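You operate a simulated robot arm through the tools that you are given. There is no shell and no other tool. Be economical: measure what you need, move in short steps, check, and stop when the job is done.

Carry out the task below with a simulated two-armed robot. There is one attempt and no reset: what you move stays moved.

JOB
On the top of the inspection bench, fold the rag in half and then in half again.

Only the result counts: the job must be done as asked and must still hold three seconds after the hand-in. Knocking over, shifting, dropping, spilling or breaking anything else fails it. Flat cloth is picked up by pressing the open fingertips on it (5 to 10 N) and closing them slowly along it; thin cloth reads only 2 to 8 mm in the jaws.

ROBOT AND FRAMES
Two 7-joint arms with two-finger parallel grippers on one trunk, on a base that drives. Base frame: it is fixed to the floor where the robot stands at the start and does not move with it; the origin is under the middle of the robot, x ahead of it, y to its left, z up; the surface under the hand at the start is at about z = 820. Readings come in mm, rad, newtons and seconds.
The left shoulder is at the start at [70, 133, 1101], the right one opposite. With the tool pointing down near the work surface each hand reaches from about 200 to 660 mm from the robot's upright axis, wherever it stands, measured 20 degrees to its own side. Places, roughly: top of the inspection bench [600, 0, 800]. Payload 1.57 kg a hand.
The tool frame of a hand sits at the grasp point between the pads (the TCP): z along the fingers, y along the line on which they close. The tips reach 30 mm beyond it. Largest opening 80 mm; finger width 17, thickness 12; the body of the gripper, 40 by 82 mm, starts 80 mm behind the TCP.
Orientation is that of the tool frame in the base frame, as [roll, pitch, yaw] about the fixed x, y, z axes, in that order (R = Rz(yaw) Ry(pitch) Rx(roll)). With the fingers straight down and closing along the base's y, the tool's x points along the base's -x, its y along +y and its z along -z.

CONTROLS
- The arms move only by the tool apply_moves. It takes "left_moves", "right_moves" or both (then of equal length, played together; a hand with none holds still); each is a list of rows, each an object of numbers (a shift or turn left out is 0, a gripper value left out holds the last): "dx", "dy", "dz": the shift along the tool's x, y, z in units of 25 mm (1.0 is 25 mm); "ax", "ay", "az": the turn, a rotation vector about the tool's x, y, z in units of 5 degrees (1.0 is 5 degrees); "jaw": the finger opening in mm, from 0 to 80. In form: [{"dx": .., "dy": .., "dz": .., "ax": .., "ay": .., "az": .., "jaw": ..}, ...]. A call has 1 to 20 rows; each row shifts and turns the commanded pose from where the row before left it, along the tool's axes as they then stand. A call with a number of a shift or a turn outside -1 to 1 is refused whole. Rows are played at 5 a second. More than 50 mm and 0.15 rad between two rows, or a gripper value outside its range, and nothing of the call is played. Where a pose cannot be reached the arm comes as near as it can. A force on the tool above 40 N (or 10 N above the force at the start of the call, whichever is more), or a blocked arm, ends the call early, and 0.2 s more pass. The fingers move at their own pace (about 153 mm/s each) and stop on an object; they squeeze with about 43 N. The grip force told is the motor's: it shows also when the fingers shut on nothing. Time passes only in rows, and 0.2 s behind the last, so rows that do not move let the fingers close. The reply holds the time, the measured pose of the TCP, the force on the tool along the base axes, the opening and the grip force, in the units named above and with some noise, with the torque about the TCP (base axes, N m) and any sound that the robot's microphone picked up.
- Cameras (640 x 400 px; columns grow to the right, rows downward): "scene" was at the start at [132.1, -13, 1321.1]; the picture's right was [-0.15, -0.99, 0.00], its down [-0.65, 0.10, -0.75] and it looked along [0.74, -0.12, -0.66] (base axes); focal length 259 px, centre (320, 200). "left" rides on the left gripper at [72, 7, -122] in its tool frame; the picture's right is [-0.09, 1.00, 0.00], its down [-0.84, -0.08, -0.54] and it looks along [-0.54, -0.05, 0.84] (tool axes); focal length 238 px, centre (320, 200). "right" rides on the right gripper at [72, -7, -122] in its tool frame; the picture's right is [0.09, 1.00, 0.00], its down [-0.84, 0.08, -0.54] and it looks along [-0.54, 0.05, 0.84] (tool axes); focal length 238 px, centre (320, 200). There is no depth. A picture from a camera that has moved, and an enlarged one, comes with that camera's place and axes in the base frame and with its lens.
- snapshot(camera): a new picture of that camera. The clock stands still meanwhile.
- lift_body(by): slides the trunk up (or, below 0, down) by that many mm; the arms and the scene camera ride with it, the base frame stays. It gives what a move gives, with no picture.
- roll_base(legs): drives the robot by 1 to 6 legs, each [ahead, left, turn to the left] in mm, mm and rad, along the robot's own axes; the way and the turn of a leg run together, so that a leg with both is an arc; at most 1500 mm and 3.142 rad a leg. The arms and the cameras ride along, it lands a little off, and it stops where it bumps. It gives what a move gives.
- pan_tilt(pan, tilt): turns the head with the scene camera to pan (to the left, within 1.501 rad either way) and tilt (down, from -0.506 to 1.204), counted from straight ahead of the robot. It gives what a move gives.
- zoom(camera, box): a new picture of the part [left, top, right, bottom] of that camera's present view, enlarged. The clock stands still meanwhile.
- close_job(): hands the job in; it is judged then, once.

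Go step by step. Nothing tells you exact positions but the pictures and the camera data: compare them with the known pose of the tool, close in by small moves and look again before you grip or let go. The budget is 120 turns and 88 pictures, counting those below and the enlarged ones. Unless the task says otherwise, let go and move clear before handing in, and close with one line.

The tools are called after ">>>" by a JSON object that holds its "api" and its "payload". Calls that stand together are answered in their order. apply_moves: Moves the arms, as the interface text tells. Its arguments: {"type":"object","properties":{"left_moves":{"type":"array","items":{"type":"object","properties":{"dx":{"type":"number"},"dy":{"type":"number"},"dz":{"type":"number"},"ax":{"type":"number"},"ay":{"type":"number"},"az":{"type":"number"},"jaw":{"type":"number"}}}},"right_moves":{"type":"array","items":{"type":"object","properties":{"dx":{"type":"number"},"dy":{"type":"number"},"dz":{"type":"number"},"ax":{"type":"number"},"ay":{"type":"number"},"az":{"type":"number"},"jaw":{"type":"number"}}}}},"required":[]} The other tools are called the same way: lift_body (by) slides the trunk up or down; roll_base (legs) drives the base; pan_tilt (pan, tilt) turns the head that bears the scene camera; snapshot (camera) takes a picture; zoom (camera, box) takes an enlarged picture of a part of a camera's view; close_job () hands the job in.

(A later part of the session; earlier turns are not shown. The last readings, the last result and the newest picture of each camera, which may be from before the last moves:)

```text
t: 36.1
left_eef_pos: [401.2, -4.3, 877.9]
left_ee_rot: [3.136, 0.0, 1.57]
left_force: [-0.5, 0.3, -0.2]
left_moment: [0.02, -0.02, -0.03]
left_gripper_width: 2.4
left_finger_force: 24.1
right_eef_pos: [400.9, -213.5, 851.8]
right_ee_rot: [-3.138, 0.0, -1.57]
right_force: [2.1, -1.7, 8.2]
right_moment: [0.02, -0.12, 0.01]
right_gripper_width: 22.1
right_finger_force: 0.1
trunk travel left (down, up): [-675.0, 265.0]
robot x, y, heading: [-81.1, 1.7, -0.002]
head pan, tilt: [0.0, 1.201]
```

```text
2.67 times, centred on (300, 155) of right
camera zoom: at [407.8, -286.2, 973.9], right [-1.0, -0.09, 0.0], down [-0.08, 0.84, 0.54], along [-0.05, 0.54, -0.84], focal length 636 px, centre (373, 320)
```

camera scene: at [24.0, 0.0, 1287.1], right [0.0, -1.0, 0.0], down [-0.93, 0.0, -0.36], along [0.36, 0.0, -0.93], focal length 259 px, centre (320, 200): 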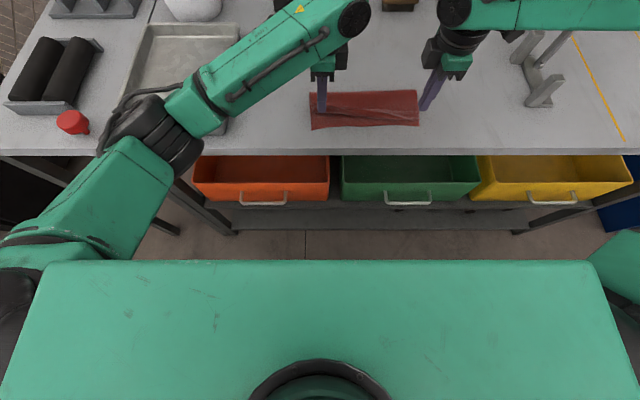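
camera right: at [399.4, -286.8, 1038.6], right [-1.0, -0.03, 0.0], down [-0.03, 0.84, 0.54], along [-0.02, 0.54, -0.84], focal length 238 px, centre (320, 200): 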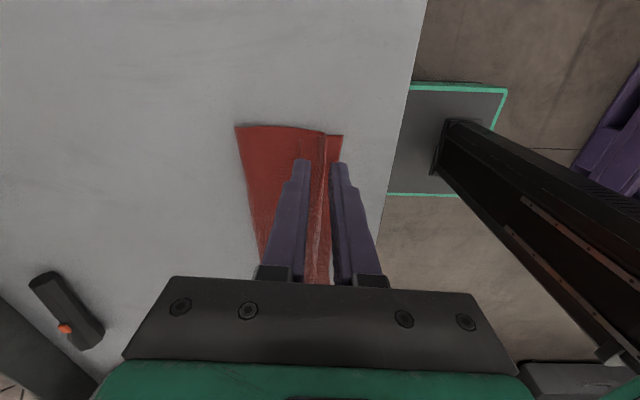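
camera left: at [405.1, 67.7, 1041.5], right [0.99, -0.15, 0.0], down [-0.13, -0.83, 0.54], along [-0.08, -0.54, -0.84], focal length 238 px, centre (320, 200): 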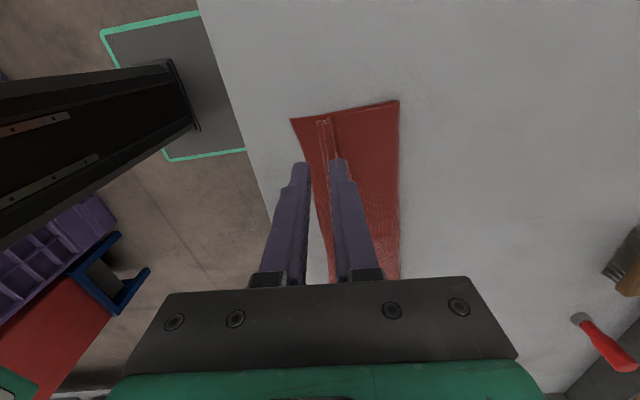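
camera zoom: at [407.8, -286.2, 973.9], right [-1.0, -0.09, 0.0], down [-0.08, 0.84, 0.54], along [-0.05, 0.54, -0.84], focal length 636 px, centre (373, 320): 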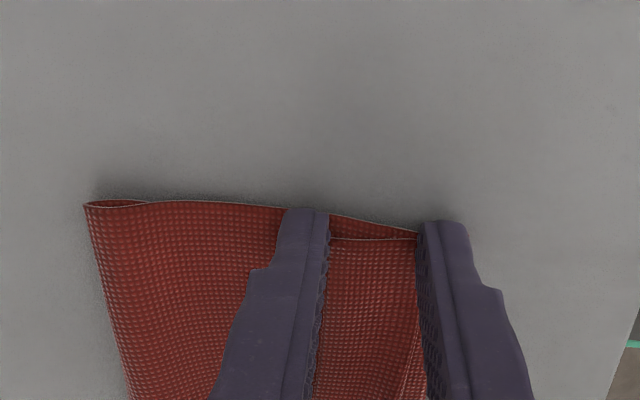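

>>> {"api": "apply_moves", "payload": {"right_moves": [{"dz": -0.3}, {"dy": 0.12, "jaw": 13}, {"dz": 0.15}, {"dz": 0.15}, {}]}}

>>> {"api": "zoom", "payload": {"camera": "right", "box": [180, 80, 420, 230]}}

```text
t: 37.4
left_eef_pos: [401.2, -3.5, 879.0]
left_ee_rot: [3.135, 0.0, 1.569]
left_force: [-0.1, 0.2, -0.1]
left_moment: [0.0, -0.02, 0.0]
left_gripper_width: 2.5
left_finger_force: 23.6
right_eef_pos: [398.1, -214.8, 852.7]
right_ee_rot: [-3.138, 0.0, -1.571]
right_force: [0.8, -1.7, 9.3]
right_moment: [0.05, -0.09, -0.03]
right_gripper_width: 12.9
right_finger_force: 0.1
trunk travel left (down, up): [-675.0, 265.0]
robot x, y, heading: [-76.6, 0.9, 0.001]
head pan, tilt: [0.0, 1.201]
```

```text
2.67 times, centred on (300, 155) of right
camera zoom: at [404.3, -286.5, 974.0], right [-1.0, -0.09, 0.0], down [-0.08, 0.84, 0.54], along [-0.05, 0.54, -0.84], focal length 636 px, centre (373, 320)
```

zoom: 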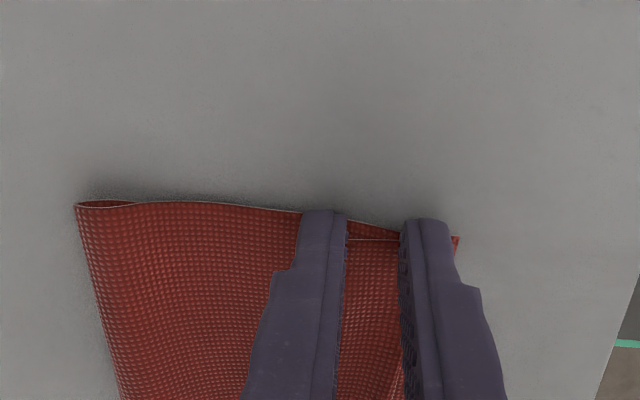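

Now both right fingers stand on the flap, pressing at about 9 N. I close slowly.

>>> {"api": "apply_moves", "payload": {"right_moves": [{"jaw": 11}, {"jaw": 9.5}, {"jaw": 8}, {"jaw": 6.5}, {"jaw": 5}, {"jaw": 3.5}, {"jaw": 2}, {"jaw": 0}, {}, {"dz": -0.5}, {"dz": -0.5}]}}

>>> {"api": "zoom", "payload": {"camera": "right", "box": [180, 80, 420, 230]}}

```text
t: 39.8
left_eef_pos: [401.3, -4.6, 878.3]
left_ee_rot: [3.135, 0.0, 1.569]
left_force: [0.4, -0.2, 0.2]
left_moment: [0.0, 0.0, 0.04]
left_gripper_width: 2.1
left_finger_force: 24.0
right_eef_pos: [397.1, -215.1, 876.1]
right_ee_rot: [-3.14, 0.001, -1.572]
right_force: [0.3, 0.7, 0.6]
right_moment: [0.02, -0.01, -0.03]
right_gripper_width: 0.1
right_finger_force: 21.6
trunk travel left (down, up): [-675.0, 265.0]
robot x, y, heading: [-82.1, -4.3, 0.002]
head pan, tilt: [0.0, 1.201]
```

```text
2.67 times, centred on (300, 155) of right
camera zoom: at [404.0, -287.0, 997.4], right [-1.0, -0.09, 0.0], down [-0.08, 0.84, 0.54], along [-0.05, 0.54, -0.84], focal length 636 px, centre (373, 320)
```

zoom: 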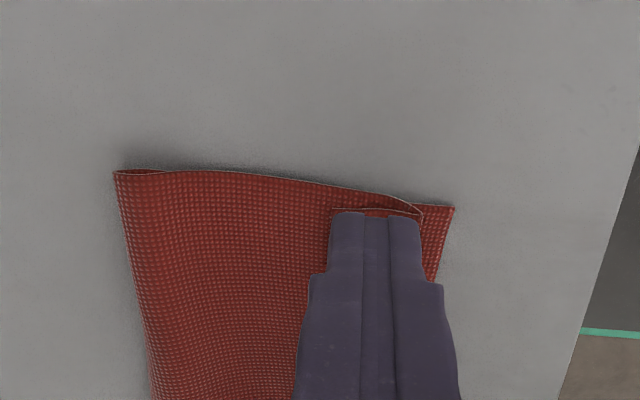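

The right pinch failed again. I'll peel the flap off with the left hand, which has a good hold, and see whether the right end follows.

>>> {"api": "apply_moves", "payload": {"left_moves": [{"dz": -0.8}, {"dz": -0.8}, {"dz": -0.6, "dy": -0.5}, {"dy": -0.8}, {"dy": -0.8}, {}], "right_moves": [{"dz": -0.8}, {"dz": -0.8}, {"dx": 0.8}, {"dx": 0.8}, {"dx": 0.8}, {}]}}

>>> {"api": "zoom", "payload": {"camera": "scene", "box": [270, 60, 450, 160]}}

>>> {"api": "snapshot", "payload": {"camera": "right"}}

```text
t: 41.1
left_eef_pos: [348.2, -4.9, 930.9]
left_ee_rot: [3.137, 0.0, 1.57]
left_force: [-0.1, 0.0, -0.5]
left_moment: [0.04, 0.01, 0.0]
left_gripper_width: 2.4
left_finger_force: 23.8
right_eef_pos: [398.2, -276.1, 916.9]
right_ee_rot: [-3.14, 0.0, -1.571]
right_force: [0.5, 0.5, -0.3]
right_moment: [-0.01, 0.0, -0.01]
right_gripper_width: 0.0
right_finger_force: 21.4
trunk travel left (down, up): [-675.0, 265.0]
robot x, y, heading: [-81.2, 0.9, -0.002]
head pan, tilt: [0.0, 1.201]
```

```text
3.56 times, centred on (360, 110) of scene
camera zoom: at [25.0, 0.0, 1287.1], right [0.0, -1.0, 0.0], down [-0.93, 0.0, -0.36], along [0.36, 0.0, -0.93], focal length 921 px, centre (178, 520)
```

zoom: 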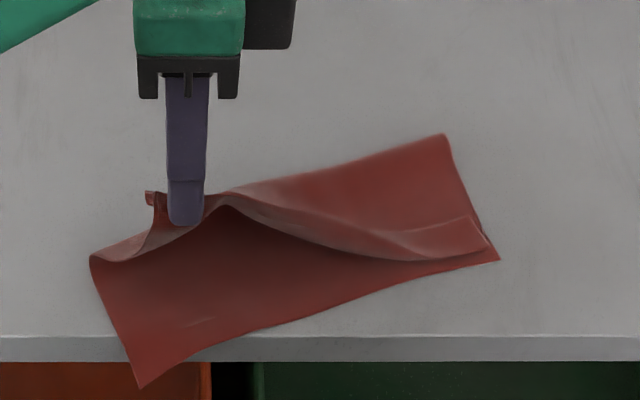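

```text
53 pictures are left
camera right: at [404.8, -347.3, 1036.8], right [-1.0, -0.09, 0.0], down [-0.08, 0.84, 0.54], along [-0.05, 0.54, -0.84], focal length 238 px, centre (320, 200)
```

right: 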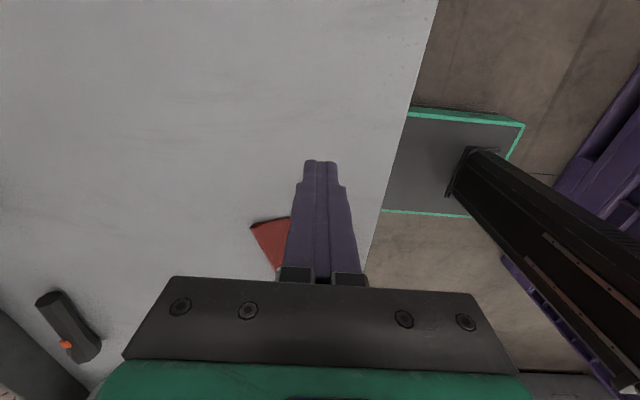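

The cloth slides easily on the bench, so the stack was dragged askew. I'll unfold it completely with the left hand and redo the first fold more cleanly.

>>> {"api": "roll_base", "payload": {"legs": [[110, 0, 0]]}}

>>> {"api": "apply_moves", "payload": {"left_moves": [{"dy": 1}, {"dy": 1}, {"dy": 1}, {"dy": 1}, {"dz": 0.5, "dy": 0.8}, {"dz": 0.5}, {}]}}

>>> {"api": "snapshot", "payload": {"camera": "scene"}}

```text
t: 42.4
left_eef_pos: [460.4, -4.4, 931.8]
left_ee_rot: [3.134, 0.0, 1.57]
left_force: [0.5, 0.3, -0.2]
left_moment: [0.0, -0.01, -0.03]
left_gripper_width: 2.3
left_finger_force: 23.9
right_eef_pos: [509.7, -275.0, 916.6]
right_ee_rot: [3.141, 0.001, -1.571]
right_force: [0.3, 0.0, 0.1]
right_moment: [-0.01, 0.0, 0.0]
right_gripper_width: 0.0
right_finger_force: 21.7
trunk travel left (down, up): [-675.0, 265.0]
robot x, y, heading: [31.1, -1.2, 0.001]
head pan, tilt: [0.0, 1.201]
```

```text
t: 44.0
left_eef_pos: [581.0, -5.6, 906.9]
left_ee_rot: [3.136, -0.002, 1.569]
left_force: [-0.5, -0.6, -0.7]
left_moment: [0.02, 0.01, 0.01]
left_gripper_width: 2.3
left_finger_force: 24.1
right_eef_pos: [509.6, -274.4, 916.3]
right_ee_rot: [3.141, -0.001, -1.571]
right_force: [-0.5, -0.4, 0.7]
right_moment: [-0.02, -0.01, -0.01]
right_gripper_width: 0.0
right_finger_force: 20.9
trunk travel left (down, up): [-675.0, 265.0]
robot x, y, heading: [32.9, 0.7, 0.004]
head pan, tilt: [0.0, 1.201]
```

```text
52 pictures are left
camera scene: at [137.1, -0.3, 1287.1], right [0.0, -1.0, 0.0], down [-0.93, 0.0, -0.36], along [0.36, 0.0, -0.93], focal length 259 px, centre (320, 200)
```

scene: 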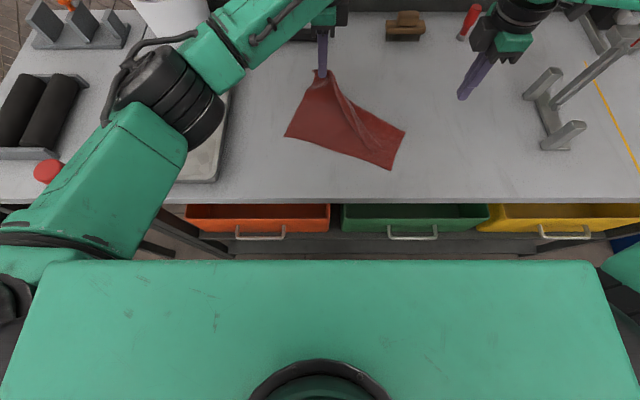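

>>> {"api": "zoom", "payload": {"camera": "scene", "box": [265, 60, 425, 180]}}

>>> {"api": "snapshot", "payload": {"camera": "right"}}

```text
3.33 times, centred on (345, 120) of scene
camera zoom: at [137.1, -0.3, 1287.1], right [0.0, -1.0, 0.0], down [-0.93, 0.0, -0.36], along [0.36, 0.0, -0.93], focal length 864 px, centre (237, 467)
```

zoom: 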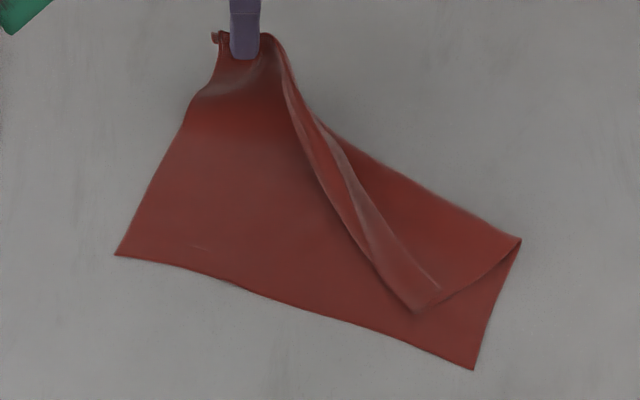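

```text
50 pictures are left
camera right: at [517.0, -347.4, 1036.8], right [-1.0, -0.09, 0.0], down [-0.08, 0.84, 0.54], along [-0.05, 0.54, -0.84], focal length 238 px, centre (320, 200)
```

right: 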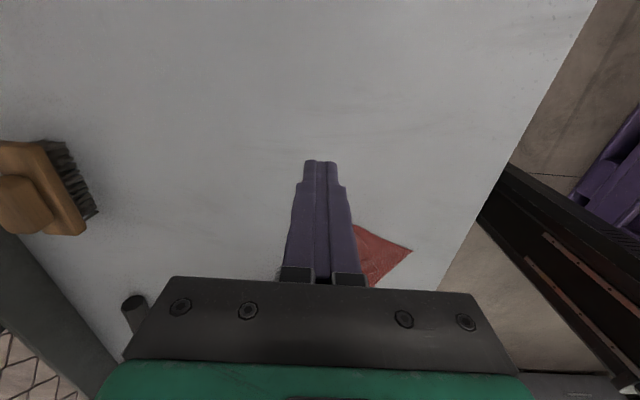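

The far-left corner is in the left hand. The far-right corner is folded over, lying near (422,-111). I bring the right hand over it to pick it up.

>>> {"api": "apply_moves", "payload": {"right_moves": [{"dx": -0.87, "dy": 0.36, "jaw": 30}, {"dx": -0.87, "dy": 0.36}, {"dx": -0.87, "dy": 0.36}, {"dx": -0.87, "dy": 0.36}, {"dx": -0.87, "dy": 0.36}, {"dx": -0.87, "dy": 0.36}, {"dx": -0.87, "dy": 0.36, "dz": 0.5}, {"dz": 0.8}, {}]}}

>>> {"api": "snapshot", "payload": {"camera": "right"}}

```text
t: 46.0
left_eef_pos: [579.3, -4.6, 907.4]
left_ee_rot: [3.135, 0.001, 1.569]
left_force: [1.1, -0.3, 0.2]
left_moment: [0.0, 0.0, -0.01]
left_gripper_width: 2.6
left_finger_force: 24.1
right_eef_pos: [448.8, -123.6, 884.3]
right_ee_rot: [-3.141, 0.0, -1.572]
right_force: [-0.6, -0.5, 0.8]
right_moment: [0.01, 0.0, 0.0]
right_gripper_width: 29.9
right_finger_force: 0.1
trunk travel left (down, up): [-675.0, 265.0]
robot x, y, heading: [32.5, -1.7, 0.002]
head pan, tilt: [0.0, 1.201]
```

```text
49 pictures are left
camera right: at [454.3, -195.3, 1004.9], right [-1.0, -0.09, 0.0], down [-0.08, 0.84, 0.54], along [-0.05, 0.54, -0.84], focal length 238 px, centre (320, 200)
```

right: 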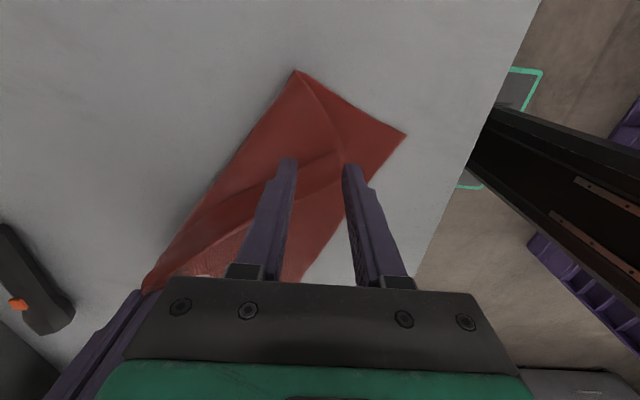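

>>> {"api": "apply_moves", "payload": {"right_moves": [{"dx": 0.46, "az": 1}, {"az": 1}, {"az": 1}, {"az": 1}, {"az": 1}, {"az": 1}, {"az": 1}, {"az": 1}, {"az": 1}, {"az": 1}, {"az": 1}, {"az": 1}, {"az": 1}, {"az": 1}, {"az": 1}, {"dz": 0.4}, {}]}}

>>> {"api": "snapshot", "payload": {"camera": "right"}}

```text
t: 49.6
left_eef_pos: [580.4, -4.3, 907.3]
left_ee_rot: [3.136, 0.0, 1.57]
left_force: [-0.6, -0.2, 1.0]
left_moment: [-0.01, 0.01, 0.01]
left_gripper_width: 2.0
left_finger_force: 24.1
right_eef_pos: [447.7, -133.8, 873.0]
right_ee_rot: [3.141, 0.0, -2.879]
right_force: [0.3, 0.4, 0.7]
right_moment: [0.01, -0.01, -0.01]
right_gripper_width: 29.8
right_finger_force: 0.0
trunk travel left (down, up): [-675.0, 265.0]
robot x, y, heading: [33.1, -2.8, 0.0]
head pan, tilt: [0.0, 1.201]
```

```text
48 pictures are left
camera right: at [379.0, -158.8, 993.9], right [-0.35, 0.94, 0.0], down [0.79, 0.29, 0.54], along [0.51, 0.19, -0.84], focal length 238 px, centre (320, 200)
```

right: 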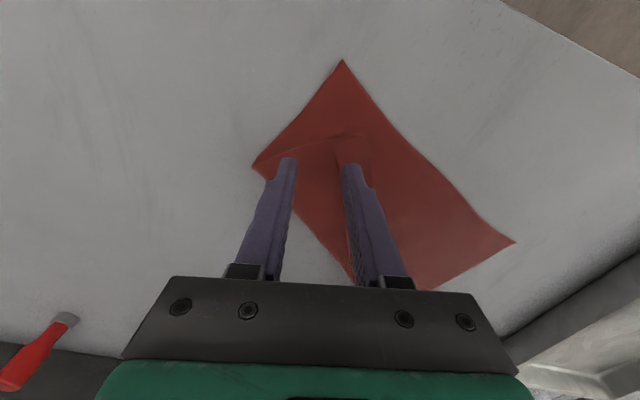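

>>> {"api": "zoom", "payload": {"camera": "right", "box": [240, 50, 440, 200]}}

```text
2.67 times, centred on (340, 125) of right
camera zoom: at [379.0, -158.8, 993.9], right [-0.35, 0.94, 0.0], down [0.79, 0.29, 0.54], along [0.51, 0.19, -0.84], focal length 636 px, centre (267, 400)
```

zoom: 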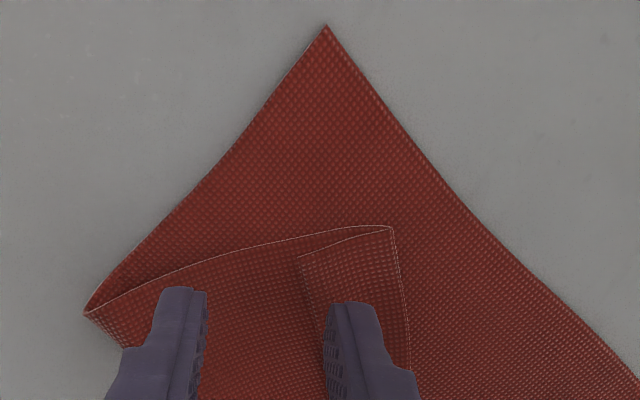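

The right corner's 25 mm hem is still flipped, with its free corner at about (436,-128) and its edge running at 34°. I'll pinch along that edge so both fingers sit on the flap.

>>> {"api": "apply_moves", "payload": {"right_moves": [{"dz": -0.6, "dx": -0.21, "dy": 0.53}, {"dx": -0.21, "dy": 0.53}, {"az": 1}, {"az": 1}, {"az": 1}, {"az": 1}, {"az": 1}, {"az": 1}, {"az": 1}, {"az": 1}, {"az": 1}, {"az": 1}, {"az": 1}, {"az": 1}, {"az": 1}, {"az": 1}, {"az": 0.2}, {"dz": 0.7}, {}]}}

>>> {"api": "zoom", "payload": {"camera": "right", "box": [200, 60, 440, 210]}}

```text
t: 53.6
left_eef_pos: [580.8, -6.1, 907.3]
left_ee_rot: [3.137, 0.0, 1.569]
left_force: [-0.7, -0.1, -0.5]
left_moment: [0.01, -0.02, 0.0]
left_gripper_width: 2.2
left_finger_force: 23.7
right_eef_pos: [450.0, -106.5, 871.1]
right_ee_rot: [3.141, 0.001, 2.165]
right_force: [0.0, 0.6, 0.0]
right_moment: [-0.03, 0.02, 0.02]
right_gripper_width: 29.9
right_finger_force: 0.0
trunk travel left (down, up): [-675.0, 265.0]
robot x, y, heading: [32.0, -0.9, 0.001]
head pan, tilt: [0.0, 1.201]
```

```text
2.67 times, centred on (320, 135) of right
camera zoom: at [404.6, -50.8, 992.1], right [0.77, 0.63, 0.0], down [0.53, -0.65, 0.54], along [0.34, -0.42, -0.84], focal length 636 px, centre (320, 373)
```

zoom: 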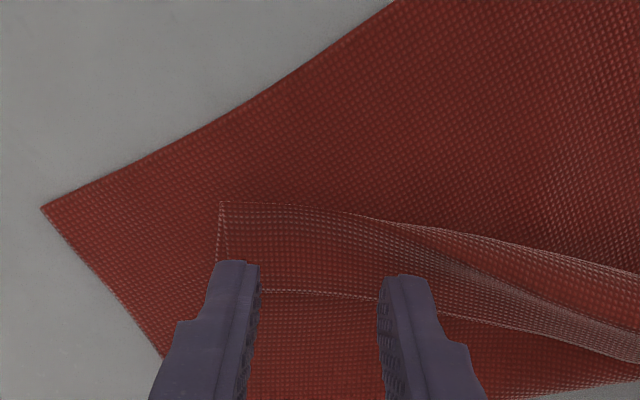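

>>> {"api": "apply_moves", "payload": {"right_moves": [{"dz": 0.5}, {"dz": 0.12}, {}]}}

>>> {"api": "apply_moves", "payload": {"right_moves": [{"dz": 0.06}, {}]}}

```text
t: 54.4
left_eef_pos: [580.2, -5.4, 907.4]
left_ee_rot: [3.135, -0.001, 1.569]
left_force: [-0.8, 0.2, -0.4]
left_moment: [0.01, -0.02, 0.01]
left_gripper_width: 2.3
left_finger_force: 24.0
right_eef_pos: [450.3, -106.9, 855.0]
right_ee_rot: [3.141, 0.0, 2.164]
right_force: [0.0, -0.5, 0.1]
right_moment: [-0.01, 0.0, 0.02]
right_gripper_width: 29.9
right_finger_force: 0.0
trunk travel left (down, up): [-675.0, 265.0]
robot x, y, heading: [32.8, -2.0, 0.002]
head pan, tilt: [0.0, 1.201]
```

```text
t: 55.0
left_eef_pos: [580.0, -5.2, 907.3]
left_ee_rot: [3.136, 0.001, 1.569]
left_force: [-0.1, -0.2, 0.5]
left_moment: [0.0, 0.0, -0.01]
left_gripper_width: 2.2
left_finger_force: 24.5
right_eef_pos: [452.6, -106.9, 853.8]
right_ee_rot: [-3.141, 0.001, 2.165]
right_force: [-0.1, 0.0, -0.4]
right_moment: [-0.02, -0.01, -0.03]
right_gripper_width: 30.0
right_finger_force: 0.1
trunk travel left (down, up): [-675.0, 265.0]
robot x, y, heading: [29.7, -0.4, -0.0]
head pan, tilt: [0.0, 1.201]
```

>>> {"api": "apply_moves", "payload": {"right_moves": [{"dz": 0.05}, {"dz": 0.02}, {}]}}

```text
t: 55.8
left_eef_pos: [579.7, -5.2, 906.3]
left_ee_rot: [3.135, 0.0, 1.57]
left_force: [0.3, 0.1, 0.0]
left_moment: [0.02, 0.01, -0.01]
left_gripper_width: 2.3
left_finger_force: 24.0
right_eef_pos: [451.2, -105.1, 853.2]
right_ee_rot: [3.139, -0.001, 2.165]
right_force: [0.8, -1.2, 7.8]
right_moment: [-0.05, 0.01, 0.01]
right_gripper_width: 30.0
right_finger_force: 0.1
trunk travel left (down, up): [-675.0, 265.0]
robot x, y, heading: [33.7, 1.1, 0.004]
head pan, tilt: [0.0, 1.201]
```

>>> {"api": "apply_moves", "payload": {"right_moves": [{"jaw": 27}, {"jaw": 24}, {"jaw": 21}, {"jaw": 18}, {"jaw": 15}, {"jaw": 12}, {"jaw": 9}, {"jaw": 6}, {"jaw": 3}, {"jaw": 0}, {}, {"dz": -0.5}, {"dz": -0.7}]}}

>>> {"api": "zoom", "payload": {"camera": "right", "box": [200, 60, 440, 210]}}

```text
t: 58.6
left_eef_pos: [580.0, -6.0, 908.2]
left_ee_rot: [3.135, 0.0, 1.571]
left_force: [-0.5, -0.3, -0.6]
left_moment: [-0.02, 0.02, -0.02]
left_gripper_width: 2.3
left_finger_force: 24.1
right_eef_pos: [448.7, -104.2, 881.2]
right_ee_rot: [-3.138, 0.001, 2.163]
right_force: [0.2, -0.1, 0.0]
right_moment: [0.03, 0.01, 0.03]
right_gripper_width: 3.2
right_finger_force: 24.5
trunk travel left (down, up): [-675.0, 265.0]
robot x, y, heading: [32.3, 0.7, 0.002]
head pan, tilt: [0.0, 1.201]
```

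```text
2.67 times, centred on (320, 135) of right
camera zoom: at [404.1, -49.6, 1003.3], right [0.77, 0.63, 0.0], down [0.53, -0.65, 0.54], along [0.34, -0.42, -0.84], focal length 636 px, centre (320, 373)
```

zoom: 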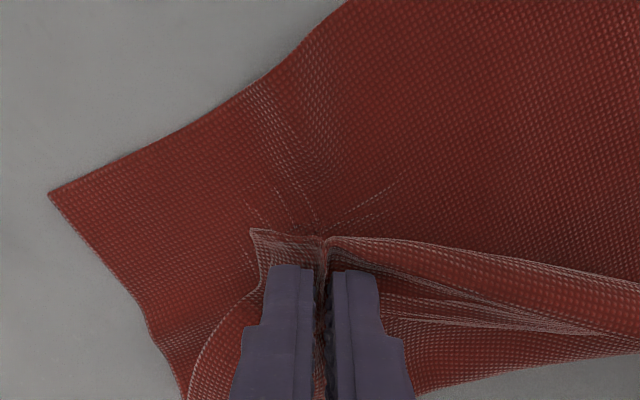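

>>> {"api": "apply_moves", "payload": {"right_moves": [{"dz": -0.8}, {"dz": -0.8}, {"dz": -0.4}, {}]}}

>>> {"api": "snapshot", "payload": {"camera": "right"}}

>>> {"api": "zoom", "payload": {"camera": "scene", "box": [265, 60, 425, 180]}}

```text
t: 59.6
left_eef_pos: [579.6, -5.1, 906.3]
left_ee_rot: [3.135, 0.0, 1.567]
left_force: [-0.4, -0.2, -0.5]
left_moment: [-0.01, -0.02, -0.01]
left_gripper_width: 2.4
left_finger_force: 23.7
right_eef_pos: [449.8, -106.8, 932.4]
right_ee_rot: [3.141, 0.0, 2.164]
right_force: [-0.4, 0.8, 1.0]
right_moment: [-0.02, 0.0, 0.02]
right_gripper_width: 3.2
right_finger_force: 24.9
trunk travel left (down, up): [-675.0, 265.0]
robot x, y, heading: [31.7, 1.0, -0.001]
head pan, tilt: [0.0, 1.201]
```

```text
44 pictures are left
camera right: at [404.2, -50.7, 1054.1], right [0.77, 0.63, 0.0], down [0.53, -0.65, 0.54], along [0.34, -0.42, -0.84], focal length 238 px, centre (320, 200)
```

right: 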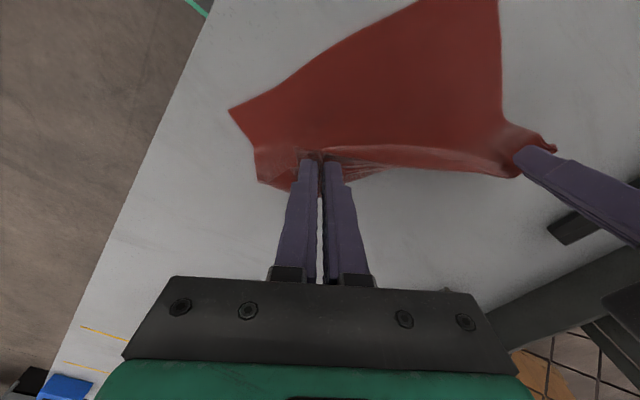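

```text
3.33 times, centred on (345, 120) of scene
camera zoom: at [137.2, -0.2, 1287.1], right [0.0, -1.0, 0.0], down [-0.93, 0.0, -0.36], along [0.36, 0.0, -0.93], focal length 864 px, centre (237, 467)
```

zoom: 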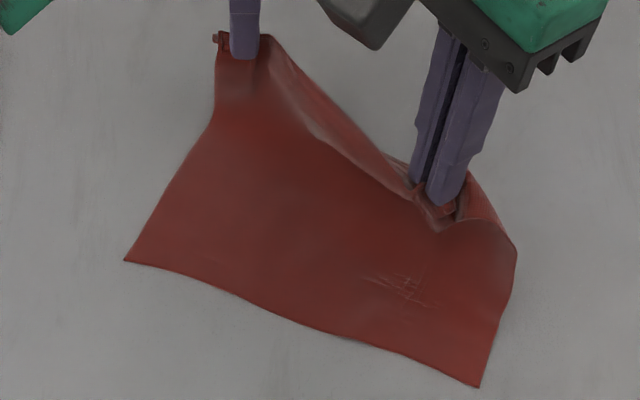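

>>> {"api": "apply_moves", "payload": {"right_moves": [{"dx": -0.833, "dy": 0.162}, {"dx": -0.833, "dy": 0.162}, {"dx": -0.833, "dy": 0.162}, {"dx": -0.833, "dy": 0.162}, {"dx": -0.833, "dy": 0.162}, {"dx": -0.833, "dy": 0.162}, {"az": -1}, {"az": -1}, {"az": -1}, {"az": -1}, {"az": -1}, {"az": -1}, {"az": -1}, {"az": -1}, {"az": -1}, {"az": -1}, {}]}}

>>> {"api": "snapshot", "payload": {"camera": "scene"}}

```text
t: 63.2
left_eef_pos: [579.3, -6.6, 907.1]
left_ee_rot: [3.139, 0.004, 1.566]
left_force: [-6.4, -25.3, 4.3]
left_moment: [-0.75, 0.24, -0.02]
left_gripper_width: 2.4
left_finger_force: 23.7
right_eef_pos: [541.7, -194.3, 933.1]
right_ee_rot: [3.138, 0.003, 3.039]
right_force: [8.2, 25.7, -4.1]
right_moment: [0.71, -0.27, -0.3]
right_gripper_width: 4.7
right_finger_force: 25.6
trunk travel left (down, up): [-675.0, 265.0]
robot x, y, heading: [32.4, -4.4, -0.002]
head pan, tilt: [0.0, 1.201]
```

```text
42 pictures are left
camera scene: at [137.2, -0.2, 1287.1], right [0.0, -1.0, 0.0], down [-0.93, 0.0, -0.36], along [0.36, 0.0, -0.93], focal length 259 px, centre (320, 200)
```

scene: 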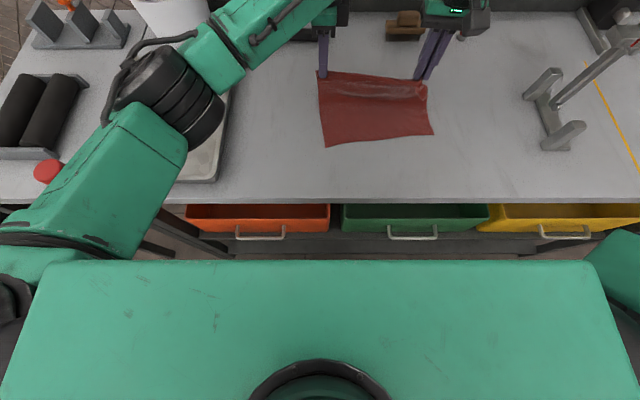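

The first fold is now completely undone and the cloth is taut between both hands. I level the hands and lift the cloth so it hangs free and straight.

>>> {"api": "apply_moves", "payload": {"left_moves": [{}, {}, {"dz": -0.8, "dy": -0.3}, {"dz": -0.8, "dy": -0.3}, {"dz": -0.8, "dy": -0.3}, {"dz": -0.8, "dy": -0.3}, {"dz": -0.8, "dy": -0.3}, {"dz": -0.8, "dy": -0.3}, {"dz": -0.8, "dy": -0.3}, {"dz": -0.8, "dy": -0.26}, {}], "right_moves": [{"dy": 0.32}, {"az": -1.0}, {"dz": -0.7, "dx": 0.11}, {"dz": -0.7, "dx": 0.11}, {"dz": -0.7, "dx": 0.11}, {"dz": -0.7, "dx": 0.11}, {"dz": -0.7, "dx": 0.11}, {"dz": -0.7, "dx": 0.11}, {"dz": -0.7, "dx": 0.11}, {"dz": -0.45, "dx": 0.11}, {}]}}

>>> {"api": "pan_tilt", "payload": {"pan": 0, "tilt": 0.85}}

>>> {"api": "snapshot", "payload": {"camera": "scene"}}

```text
t: 65.6
left_eef_pos: [522.0, -3.3, 1067.7]
left_ee_rot: [3.136, 0.0, 1.572]
left_force: [-0.6, -4.3, -0.7]
left_moment: [-0.06, 0.0, 0.05]
left_gripper_width: 2.3
left_finger_force: 24.2
right_eef_pos: [519.2, -188.0, 1066.7]
right_ee_rot: [-3.141, 0.001, 3.124]
right_force: [-0.1, 3.5, 0.6]
right_moment: [0.14, -0.03, -0.08]
right_gripper_width: 2.3
right_finger_force: 23.6
trunk travel left (down, up): [-675.0, 265.0]
robot x, y, heading: [31.7, -3.1, -0.007]
head pan, tilt: [0.0, 1.201]
```

```text
t: 66.4
left_eef_pos: [521.3, -4.2, 1067.2]
left_ee_rot: [3.136, 0.0, 1.568]
left_force: [-0.2, -4.0, 0.1]
left_moment: [-0.08, -0.04, 0.01]
left_gripper_width: 2.3
left_finger_force: 24.3
right_eef_pos: [518.4, -187.7, 1065.9]
right_ee_rot: [3.141, 0.001, 3.122]
right_force: [-0.3, 3.5, 0.1]
right_moment: [0.1, 0.0, -0.05]
right_gripper_width: 2.3
right_finger_force: 24.0
trunk travel left (down, up): [-675.0, 265.0]
robot x, y, heading: [29.8, -0.9, 0.002]
head pan, tilt: [0.0, 0.85]
```

```text
41 pictures are left
camera scene: at [159.3, -0.2, 1310.7], right [0.0, -1.0, 0.0], down [-0.75, 0.0, -0.66], along [0.66, 0.0, -0.75], focal length 259 px, centre (320, 200)
```

scene: 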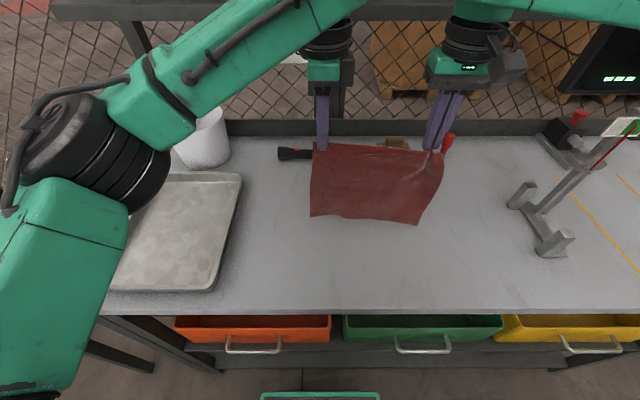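

The cloth hangs straight, with the free edges lying on the far side of both grips. That suits folding away from the robot, so I lower and move toward the robot to lay the lower half down, then check.

>>> {"api": "apply_moves", "payload": {"left_moves": [{"dy": -0.8, "dz": 0.333}, {"dy": -0.8, "dz": 0.333}, {"dy": -0.8, "dz": 0.333}, {"dy": -0.6, "dz": 0.533}, {"dy": -0.6, "dz": 0.533}, {"dy": -0.6, "dz": 0.533}, {"dy": -0.3, "dz": 0.8}, {"dy": -0.3, "dz": 0.8}, {}], "right_moves": [{"dx": 0.8, "dz": 0.333, "dy": 0.06}, {"dx": 0.8, "dz": 0.333}, {"dx": 0.8, "dz": 0.333}, {"dx": 0.6, "dz": 0.533}, {"dx": 0.6, "dz": 0.533}, {"dx": 0.6, "dz": 0.533}, {"dx": 0.3, "dz": 0.8}, {"dx": 0.3, "dz": 0.8}, {}]}}

>>> {"api": "pan_tilt", "payload": {"pan": 0, "tilt": 1.0}}

>>> {"api": "snapshot", "payload": {"camera": "scene"}}

>>> {"api": "snapshot", "payload": {"camera": "left"}}

```text
t: 68.4
left_eef_pos: [400.7, -4.9, 961.3]
left_ee_rot: [3.136, 0.0, 1.569]
left_force: [-0.1, -1.2, 0.0]
left_moment: [-0.05, -0.03, 0.01]
left_gripper_width: 2.1
left_finger_force: 23.8
right_eef_pos: [398.5, -184.7, 959.7]
right_ee_rot: [-3.141, 0.0, 3.124]
right_force: [-1.1, 1.2, 0.9]
right_moment: [0.02, 0.04, -0.03]
right_gripper_width: 1.9
right_finger_force: 22.9
trunk travel left (down, up): [-675.0, 265.0]
robot x, y, heading: [31.8, 0.4, -0.002]
head pan, tilt: [0.0, 0.85]
```

```text
t: 69.1
left_eef_pos: [401.2, -4.1, 962.4]
left_ee_rot: [3.137, 0.001, 1.571]
left_force: [-1.0, -1.2, -0.1]
left_moment: [-0.04, -0.04, -0.01]
left_gripper_width: 2.4
left_finger_force: 24.2
right_eef_pos: [399.3, -184.5, 960.1]
right_ee_rot: [-3.141, 0.0, 3.125]
right_force: [-0.2, 0.6, 1.1]
right_moment: [0.04, 0.01, -0.02]
right_gripper_width: 2.0
right_finger_force: 24.0
trunk travel left (down, up): [-675.0, 265.0]
robot x, y, heading: [31.4, -1.5, 0.001]
head pan, tilt: [0.0, 1.0]
```

```text
40 pictures are left
camera scene: at [151.0, -0.2, 1299.7], right [0.0, -1.0, 0.0], down [-0.84, 0.0, -0.54], along [0.54, 0.0, -0.84], focal length 259 px, centre (320, 200)
```

scene: 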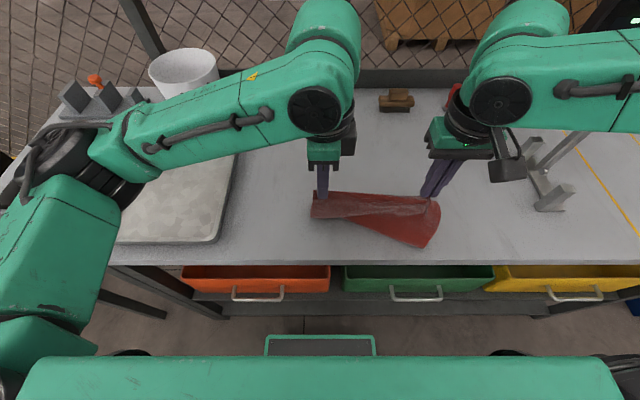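

```text
39 pictures are left
camera left: at [406.5, 67.1, 1085.1], right [1.0, -0.09, 0.01], down [-0.08, -0.84, 0.54], along [-0.05, -0.54, -0.84], focal length 238 px, centre (320, 200)
```

left: 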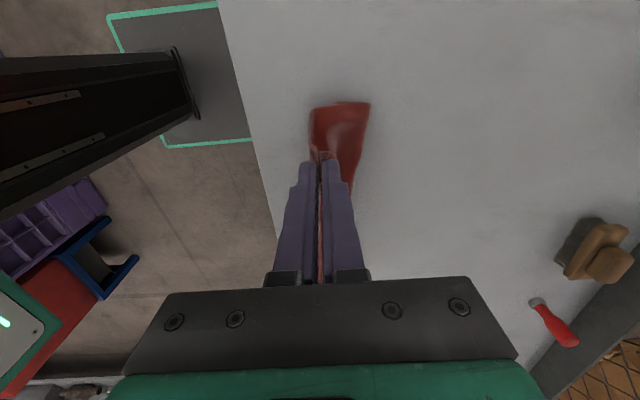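

The bottom edge trailed instead of staying put. I go back to hanging, then lay the whole cloth flat by lowering and drawing it toward the robot.

>>> {"api": "apply_moves", "payload": {"left_moves": [{"dz": -0.9}, {"dz": -0.9}, {"dz": -0.7, "dy": 0.6}, {"dz": -0.7, "dy": 0.8}, {"dz": -0.6, "dy": 0.8}, {"dz": -0.4, "dy": 0.8}, {"dy": 0.8}, {"dy": 0.8}, {"dy": 0.8}, {"dy": 0.4}, {}, {}, {}], "right_moves": [{"dz": -0.9}, {"dz": -0.9}, {"dz": -0.7, "dx": -0.6}, {"dz": -0.7, "dx": -0.8}, {"dz": -0.6, "dx": -0.8}, {"dz": -0.4, "dx": -0.8}, {"dx": -0.8}, {"dx": -0.8}, {"dx": -0.8}, {"dx": -0.4}, {}, {}, {}]}}

>>> {"api": "snapshot", "payload": {"camera": "scene"}}

```text
t: 71.9
left_eef_pos: [545.4, -4.7, 1066.7]
left_ee_rot: [3.137, 0.0, 1.57]
left_force: [0.5, -2.6, -0.9]
left_moment: [-0.07, -0.03, -0.02]
left_gripper_width: 2.5
left_finger_force: 24.0
right_eef_pos: [543.8, -186.6, 1066.3]
right_ee_rot: [-3.141, -0.001, 3.125]
right_force: [0.6, 3.9, 0.0]
right_moment: [0.07, -0.03, -0.04]
right_gripper_width: 2.3
right_finger_force: 23.8
trunk travel left (down, up): [-675.0, 265.0]
robot x, y, heading: [34.6, 1.0, 0.001]
head pan, tilt: [0.0, 1.0]
```

```text
38 pictures are left
camera scene: at [151.0, -0.3, 1299.7], right [0.0, -1.0, 0.0], down [-0.84, 0.0, -0.54], along [0.54, 0.0, -0.84], focal length 259 px, centre (320, 200)
```

scene: 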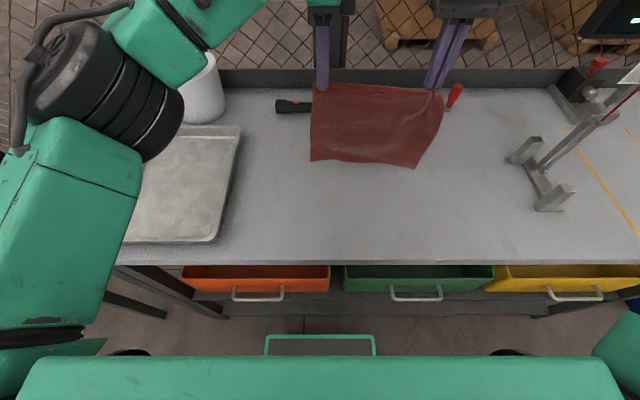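

>>> {"api": "apply_moves", "payload": {"left_moves": [{"dz": 0.6, "dy": -0.4}, {"dz": 0.6, "dy": -0.4}, {"dz": 0.48, "dy": -0.8}, {"dz": 0.48, "dy": -0.8}, {"dz": 0.48, "dy": -0.8}, {"dz": 0.48, "dy": -0.8}, {"dz": 0.8, "dy": -0.6}, {"dz": 0.8, "dy": -0.6}, {"dz": 0.8, "dy": -0.6}, {"dz": 0.8, "dy": -0.6}, {"dz": 0.88, "dy": -0.4}, {"dz": 0.88, "dy": -0.4}, {}], "right_moves": [{"dz": 0.6, "dx": 0.4}, {"dz": 0.6, "dx": 0.4}, {"dz": 0.48, "dx": 0.8}, {"dz": 0.48, "dx": 0.8}, {"dz": 0.48, "dx": 0.8}, {"dz": 0.48, "dx": 0.8}, {"dz": 0.8, "dx": 0.6}, {"dz": 0.8, "dx": 0.6}, {"dz": 0.8, "dx": 0.6}, {"dz": 0.8, "dx": 0.6}, {"dz": 0.88, "dx": 0.4}, {"dz": 0.88, "dx": 0.4}, {}]}}

>>> {"api": "pan_tilt", "payload": {"pan": 0, "tilt": 1.2}}

>>> {"api": "snapshot", "payload": {"camera": "scene"}}

```text
t: 74.7
left_eef_pos: [366.7, -5.4, 865.0]
left_ee_rot: [3.137, -0.002, 1.571]
left_force: [0.8, -0.2, -0.5]
left_moment: [0.03, -0.02, 0.03]
left_gripper_width: 2.3
left_finger_force: 23.7
right_eef_pos: [370.8, -184.0, 862.1]
right_ee_rot: [3.139, -0.002, 3.125]
right_force: [0.7, 0.1, 0.6]
right_moment: [0.04, 0.0, -0.02]
right_gripper_width: 2.3
right_finger_force: 23.7
right hand out of reach, approached as far as the arm can: row 12
trunk travel left (down, up): [-675.0, 265.0]
robot x, y, heading: [29.9, 0.5, 0.001]
head pan, tilt: [0.0, 1.0]
```

```text
t: 75.4
left_eef_pos: [366.6, -5.6, 865.1]
left_ee_rot: [3.135, 0.0, 1.571]
left_force: [0.6, -0.3, 0.0]
left_moment: [-0.02, -0.01, 0.01]
left_gripper_width: 2.4
left_finger_force: 24.2
right_eef_pos: [370.4, -184.1, 863.4]
right_ee_rot: [-3.14, -0.001, 3.125]
right_force: [0.4, 1.2, -0.1]
right_moment: [0.0, 0.0, 0.03]
right_gripper_width: 2.4
right_finger_force: 24.5
trunk travel left (down, up): [-675.0, 265.0]
robot x, y, heading: [34.5, -0.4, 0.004]
head pan, tilt: [0.0, 1.201]
```

```text
37 pictures are left
camera scene: at [137.2, 0.1, 1287.1], right [0.0, -1.0, 0.0], down [-0.93, 0.0, -0.36], along [0.36, 0.0, -0.93], focal length 259 px, centre (320, 200)
```

scene: 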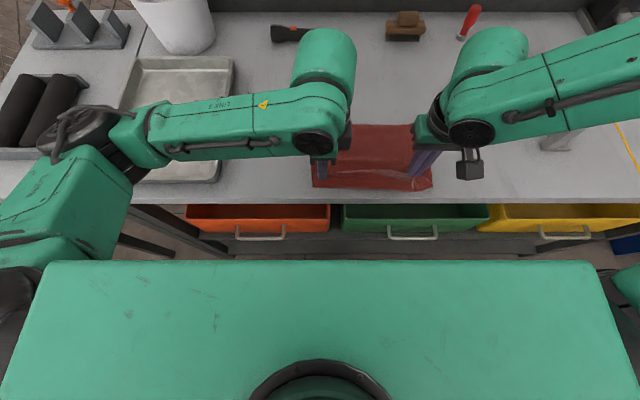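

The cloth now lies from x≈342 to 491, looped back under the hands, so the lower layer is already placed. I lift and carry the held edge toward the far edge.

>>> {"api": "apply_moves", "payload": {"left_moves": [{"dz": -0.8}, {"dz": -0.8, "dy": 0.2}, {"dz": -0.5, "dy": 0.5}, {"dy": 0.6}, {"dy": 0.6}, {}], "right_moves": [{"dz": -0.8}, {"dz": -0.8, "dx": -0.2}, {"dz": -0.5, "dx": -0.4}, {"dx": -0.5}, {"dx": -0.5}, {}]}}

>>> {"api": "snapshot", "payload": {"camera": "scene"}}

>>> {"api": "snapshot", "payload": {"camera": "left"}}

>>> {"api": "snapshot", "payload": {"camera": "right"}}

```text
t: 76.8
left_eef_pos: [414.4, -2.8, 919.2]
left_ee_rot: [3.135, 0.0, 1.568]
left_force: [-0.4, -1.9, -0.3]
left_moment: [-0.07, 0.0, 0.0]
left_gripper_width: 2.3
left_finger_force: 24.0
right_eef_pos: [410.2, -184.5, 916.3]
right_ee_rot: [3.141, 0.0, 3.124]
right_force: [0.7, 2.5, 0.7]
right_moment: [0.01, 0.02, -0.05]
right_gripper_width: 2.1
right_finger_force: 24.3
trunk travel left (down, up): [-675.0, 265.0]
robot x, y, heading: [28.9, -1.2, -0.003]
head pan, tilt: [0.0, 1.201]
```

```text
36 pictures are left
camera scene: at [136.5, 0.0, 1287.2], right [0.0, -1.0, 0.0], down [-0.93, 0.0, -0.36], along [0.36, 0.0, -0.93], focal length 259 px, centre (320, 200)
```

scene: 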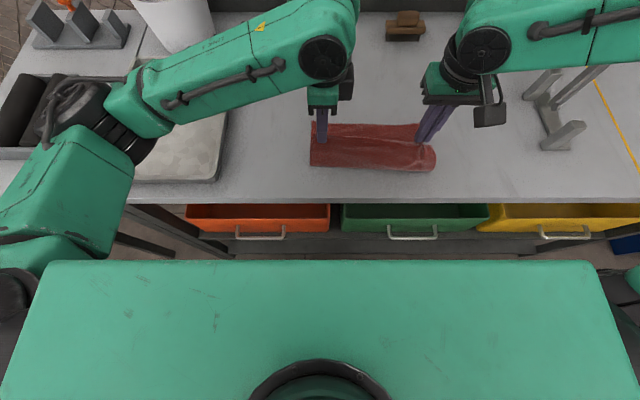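

```text
35 pictures are left
camera left: at [419.5, 68.2, 1041.5], right [1.0, -0.09, 0.01], down [-0.08, -0.84, 0.54], along [-0.05, -0.54, -0.84], focal length 238 px, centre (320, 200)
```

left: 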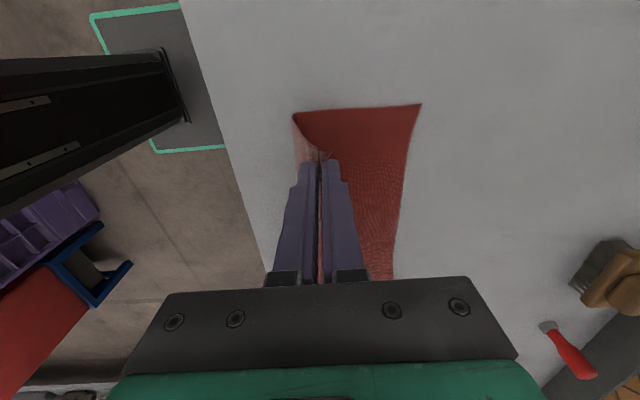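

```text
34 pictures are left
camera right: at [338.0, -189.7, 1038.1], right [-0.07, 1.0, 0.0], down [0.84, 0.06, 0.54], along [0.54, 0.04, -0.84], focal length 238 px, centre (320, 200)
```

right: 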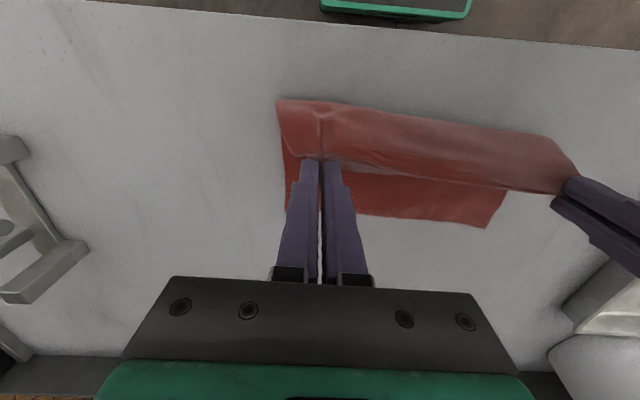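

The fold is rolling well. The far edge lies at x≈503 on the left and x≈494 on the right, so I bring the held edge down just inside it.

>>> {"api": "apply_moves", "payload": {"left_moves": [{"dy": 0.8}, {"dy": 0.8, "dz": 0.24}, {"dy": 0.64, "dz": 0.48}, {"dy": 0.52, "dz": 0.64}, {"dy": 0.32, "dz": 0.64}, {"dy": 0.08, "dz": 0.48}, {}], "right_moves": [{"dx": -0.77}, {"dx": -0.77, "dz": 0.24}, {"dx": -0.615, "dz": 0.46}, {"dx": -0.5, "dz": 0.62}, {"dx": -0.31, "dz": 0.6}, {"dx": -0.08, "dz": 0.46}, {}]}}

>>> {"api": "snapshot", "payload": {"camera": "left"}}

>>> {"api": "snapshot", "payload": {"camera": "right"}}

```text
t: 78.4
left_eef_pos: [491.6, -3.8, 855.5]
left_ee_rot: [3.138, 0.0, 1.569]
left_force: [0.2, -3.0, 1.6]
left_moment: [-0.06, -0.01, 0.03]
left_gripper_width: 2.3
left_finger_force: 23.2
right_eef_pos: [486.7, -185.5, 857.6]
right_ee_rot: [3.14, 0.0, 3.124]
right_force: [0.7, 2.3, 0.9]
right_moment: [0.08, -0.03, -0.05]
right_gripper_width: 2.3
right_finger_force: 23.9
trunk travel left (down, up): [-675.0, 265.0]
robot x, y, heading: [34.8, -0.2, -0.002]
head pan, tilt: [0.0, 1.201]
```

```text
33 pictures are left
camera left: at [498.3, 67.5, 979.0], right [1.0, -0.09, 0.01], down [-0.08, -0.84, 0.54], along [-0.05, -0.54, -0.84], focal length 238 px, centre (320, 200)
```

left: 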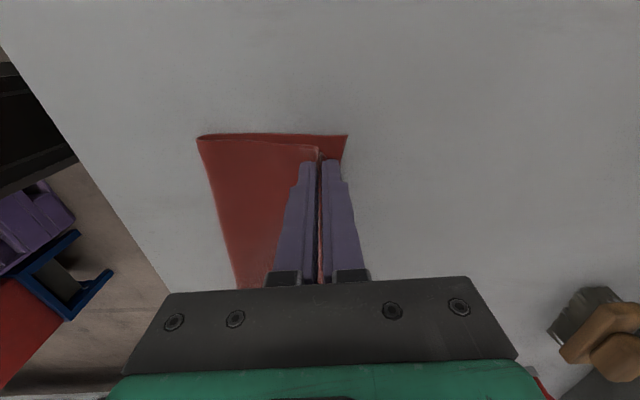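

```text
32 pictures are left
camera right: at [414.0, -191.4, 978.3], right [-0.07, 1.0, 0.0], down [0.84, 0.06, 0.54], along [0.54, 0.04, -0.84], focal length 238 px, centre (320, 200)
```

right: 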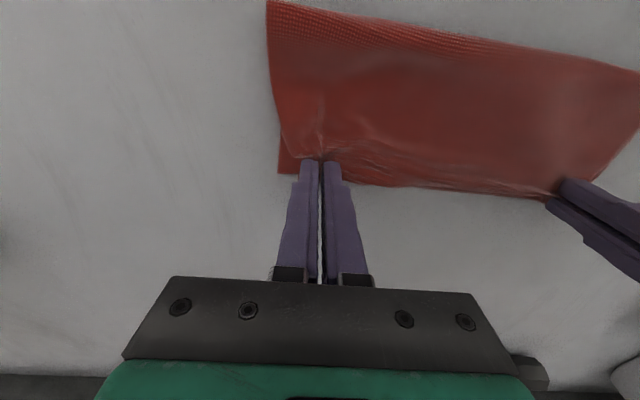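

>>> {"api": "apply_moves", "payload": {"left_moves": [{"dz": -0.12, "dy": 0.16}, {"dy": 0.16}, {"dz": 0.16}, {}], "right_moves": [{}, {}, {"dz": 0.13}, {}]}}

```text
t: 79.4
left_eef_pos: [502.0, -5.5, 855.5]
left_ee_rot: [3.136, 0.0, 1.568]
left_force: [-0.1, -2.3, 3.5]
left_moment: [-0.06, 0.02, -0.01]
left_gripper_width: 2.6
left_finger_force: 24.0
right_eef_pos: [487.3, -185.8, 854.1]
right_ee_rot: [3.141, 0.0, 3.124]
right_force: [0.7, 2.8, 1.2]
right_moment: [0.13, -0.02, -0.06]
right_gripper_width: 2.3
right_finger_force: 24.0
trunk travel left (down, up): [-675.0, 265.0]
robot x, y, heading: [31.5, -0.7, 0.001]
head pan, tilt: [0.0, 1.201]
```

>>> {"api": "apply_moves", "payload": {"left_moves": [{"jaw": 4}, {"jaw": 6}, {"jaw": 8}, {"jaw": 10}, {"jaw": 12}, {"jaw": 14}, {"jaw": 16}, {"jaw": 18}, {"dz": -0.3}, {"dz": -0.8}, {"dz": -0.8}], "right_moves": [{"dz": 0.05, "jaw": 5}, {"jaw": 9}, {"jaw": 13}, {"jaw": 17}, {"jaw": 21}, {"jaw": 25}, {"jaw": 29}, {"jaw": 32}, {"dz": -0.3}, {"dz": -0.8}, {"dz": -0.8}]}}

>>> {"api": "zoom", "payload": {"camera": "left", "box": [160, 60, 480, 260]}}

>>> {"api": "snapshot", "payload": {"camera": "right"}}

>>> {"api": "zoom", "payload": {"camera": "scene", "box": [270, 80, 470, 190]}}

```text
t: 81.8
left_eef_pos: [499.9, -5.1, 903.0]
left_ee_rot: [3.136, 0.0, 1.569]
left_force: [-0.3, 0.7, 0.1]
left_moment: [0.0, 0.01, -0.02]
left_gripper_width: 17.6
left_finger_force: 0.0
right_eef_pos: [486.1, -185.2, 898.6]
right_ee_rot: [3.141, 0.0, 3.124]
right_force: [0.6, -0.1, 0.2]
right_moment: [0.03, -0.01, -0.01]
right_gripper_width: 32.0
right_finger_force: 0.0
trunk travel left (down, up): [-675.0, 265.0]
robot x, y, heading: [30.6, -1.7, -0.008]
head pan, tilt: [0.0, 1.201]
```

```text
2.00 times, centred on (320, 160) of left
camera zoom: at [506.6, 66.3, 1025.9], right [1.0, -0.09, 0.01], down [-0.08, -0.84, 0.54], along [-0.05, -0.54, -0.84], focal length 477 px, centre (320, 280)
```

zoom: 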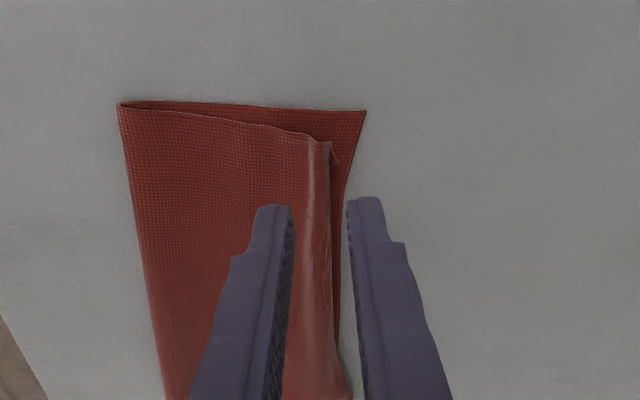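

```text
30 pictures are left
camera right: at [413.7, -191.2, 1020.3], right [-0.07, 1.0, 0.0], down [0.84, 0.06, 0.54], along [0.54, 0.04, -0.84], focal length 238 px, centre (320, 200)
```

right: 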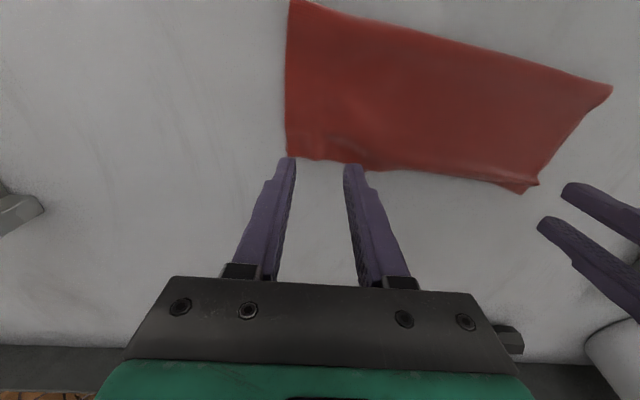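

```text
3.20 times, centred on (370, 135) of scene
camera zoom: at [136.7, -0.4, 1287.1], right [0.0, -1.0, 0.0], down [-0.93, 0.0, -0.36], along [0.36, 0.0, -0.93], focal length 829 px, centre (160, 408)
```

zoom: 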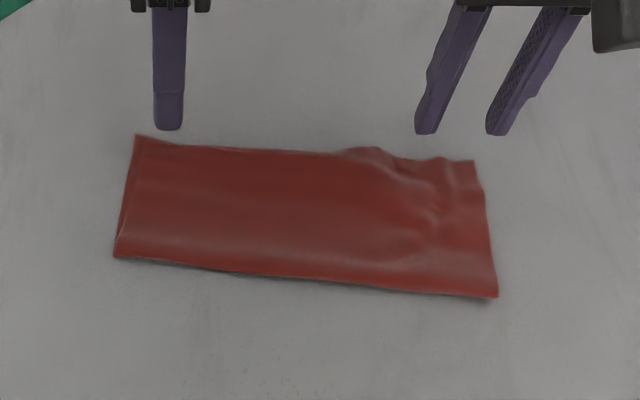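

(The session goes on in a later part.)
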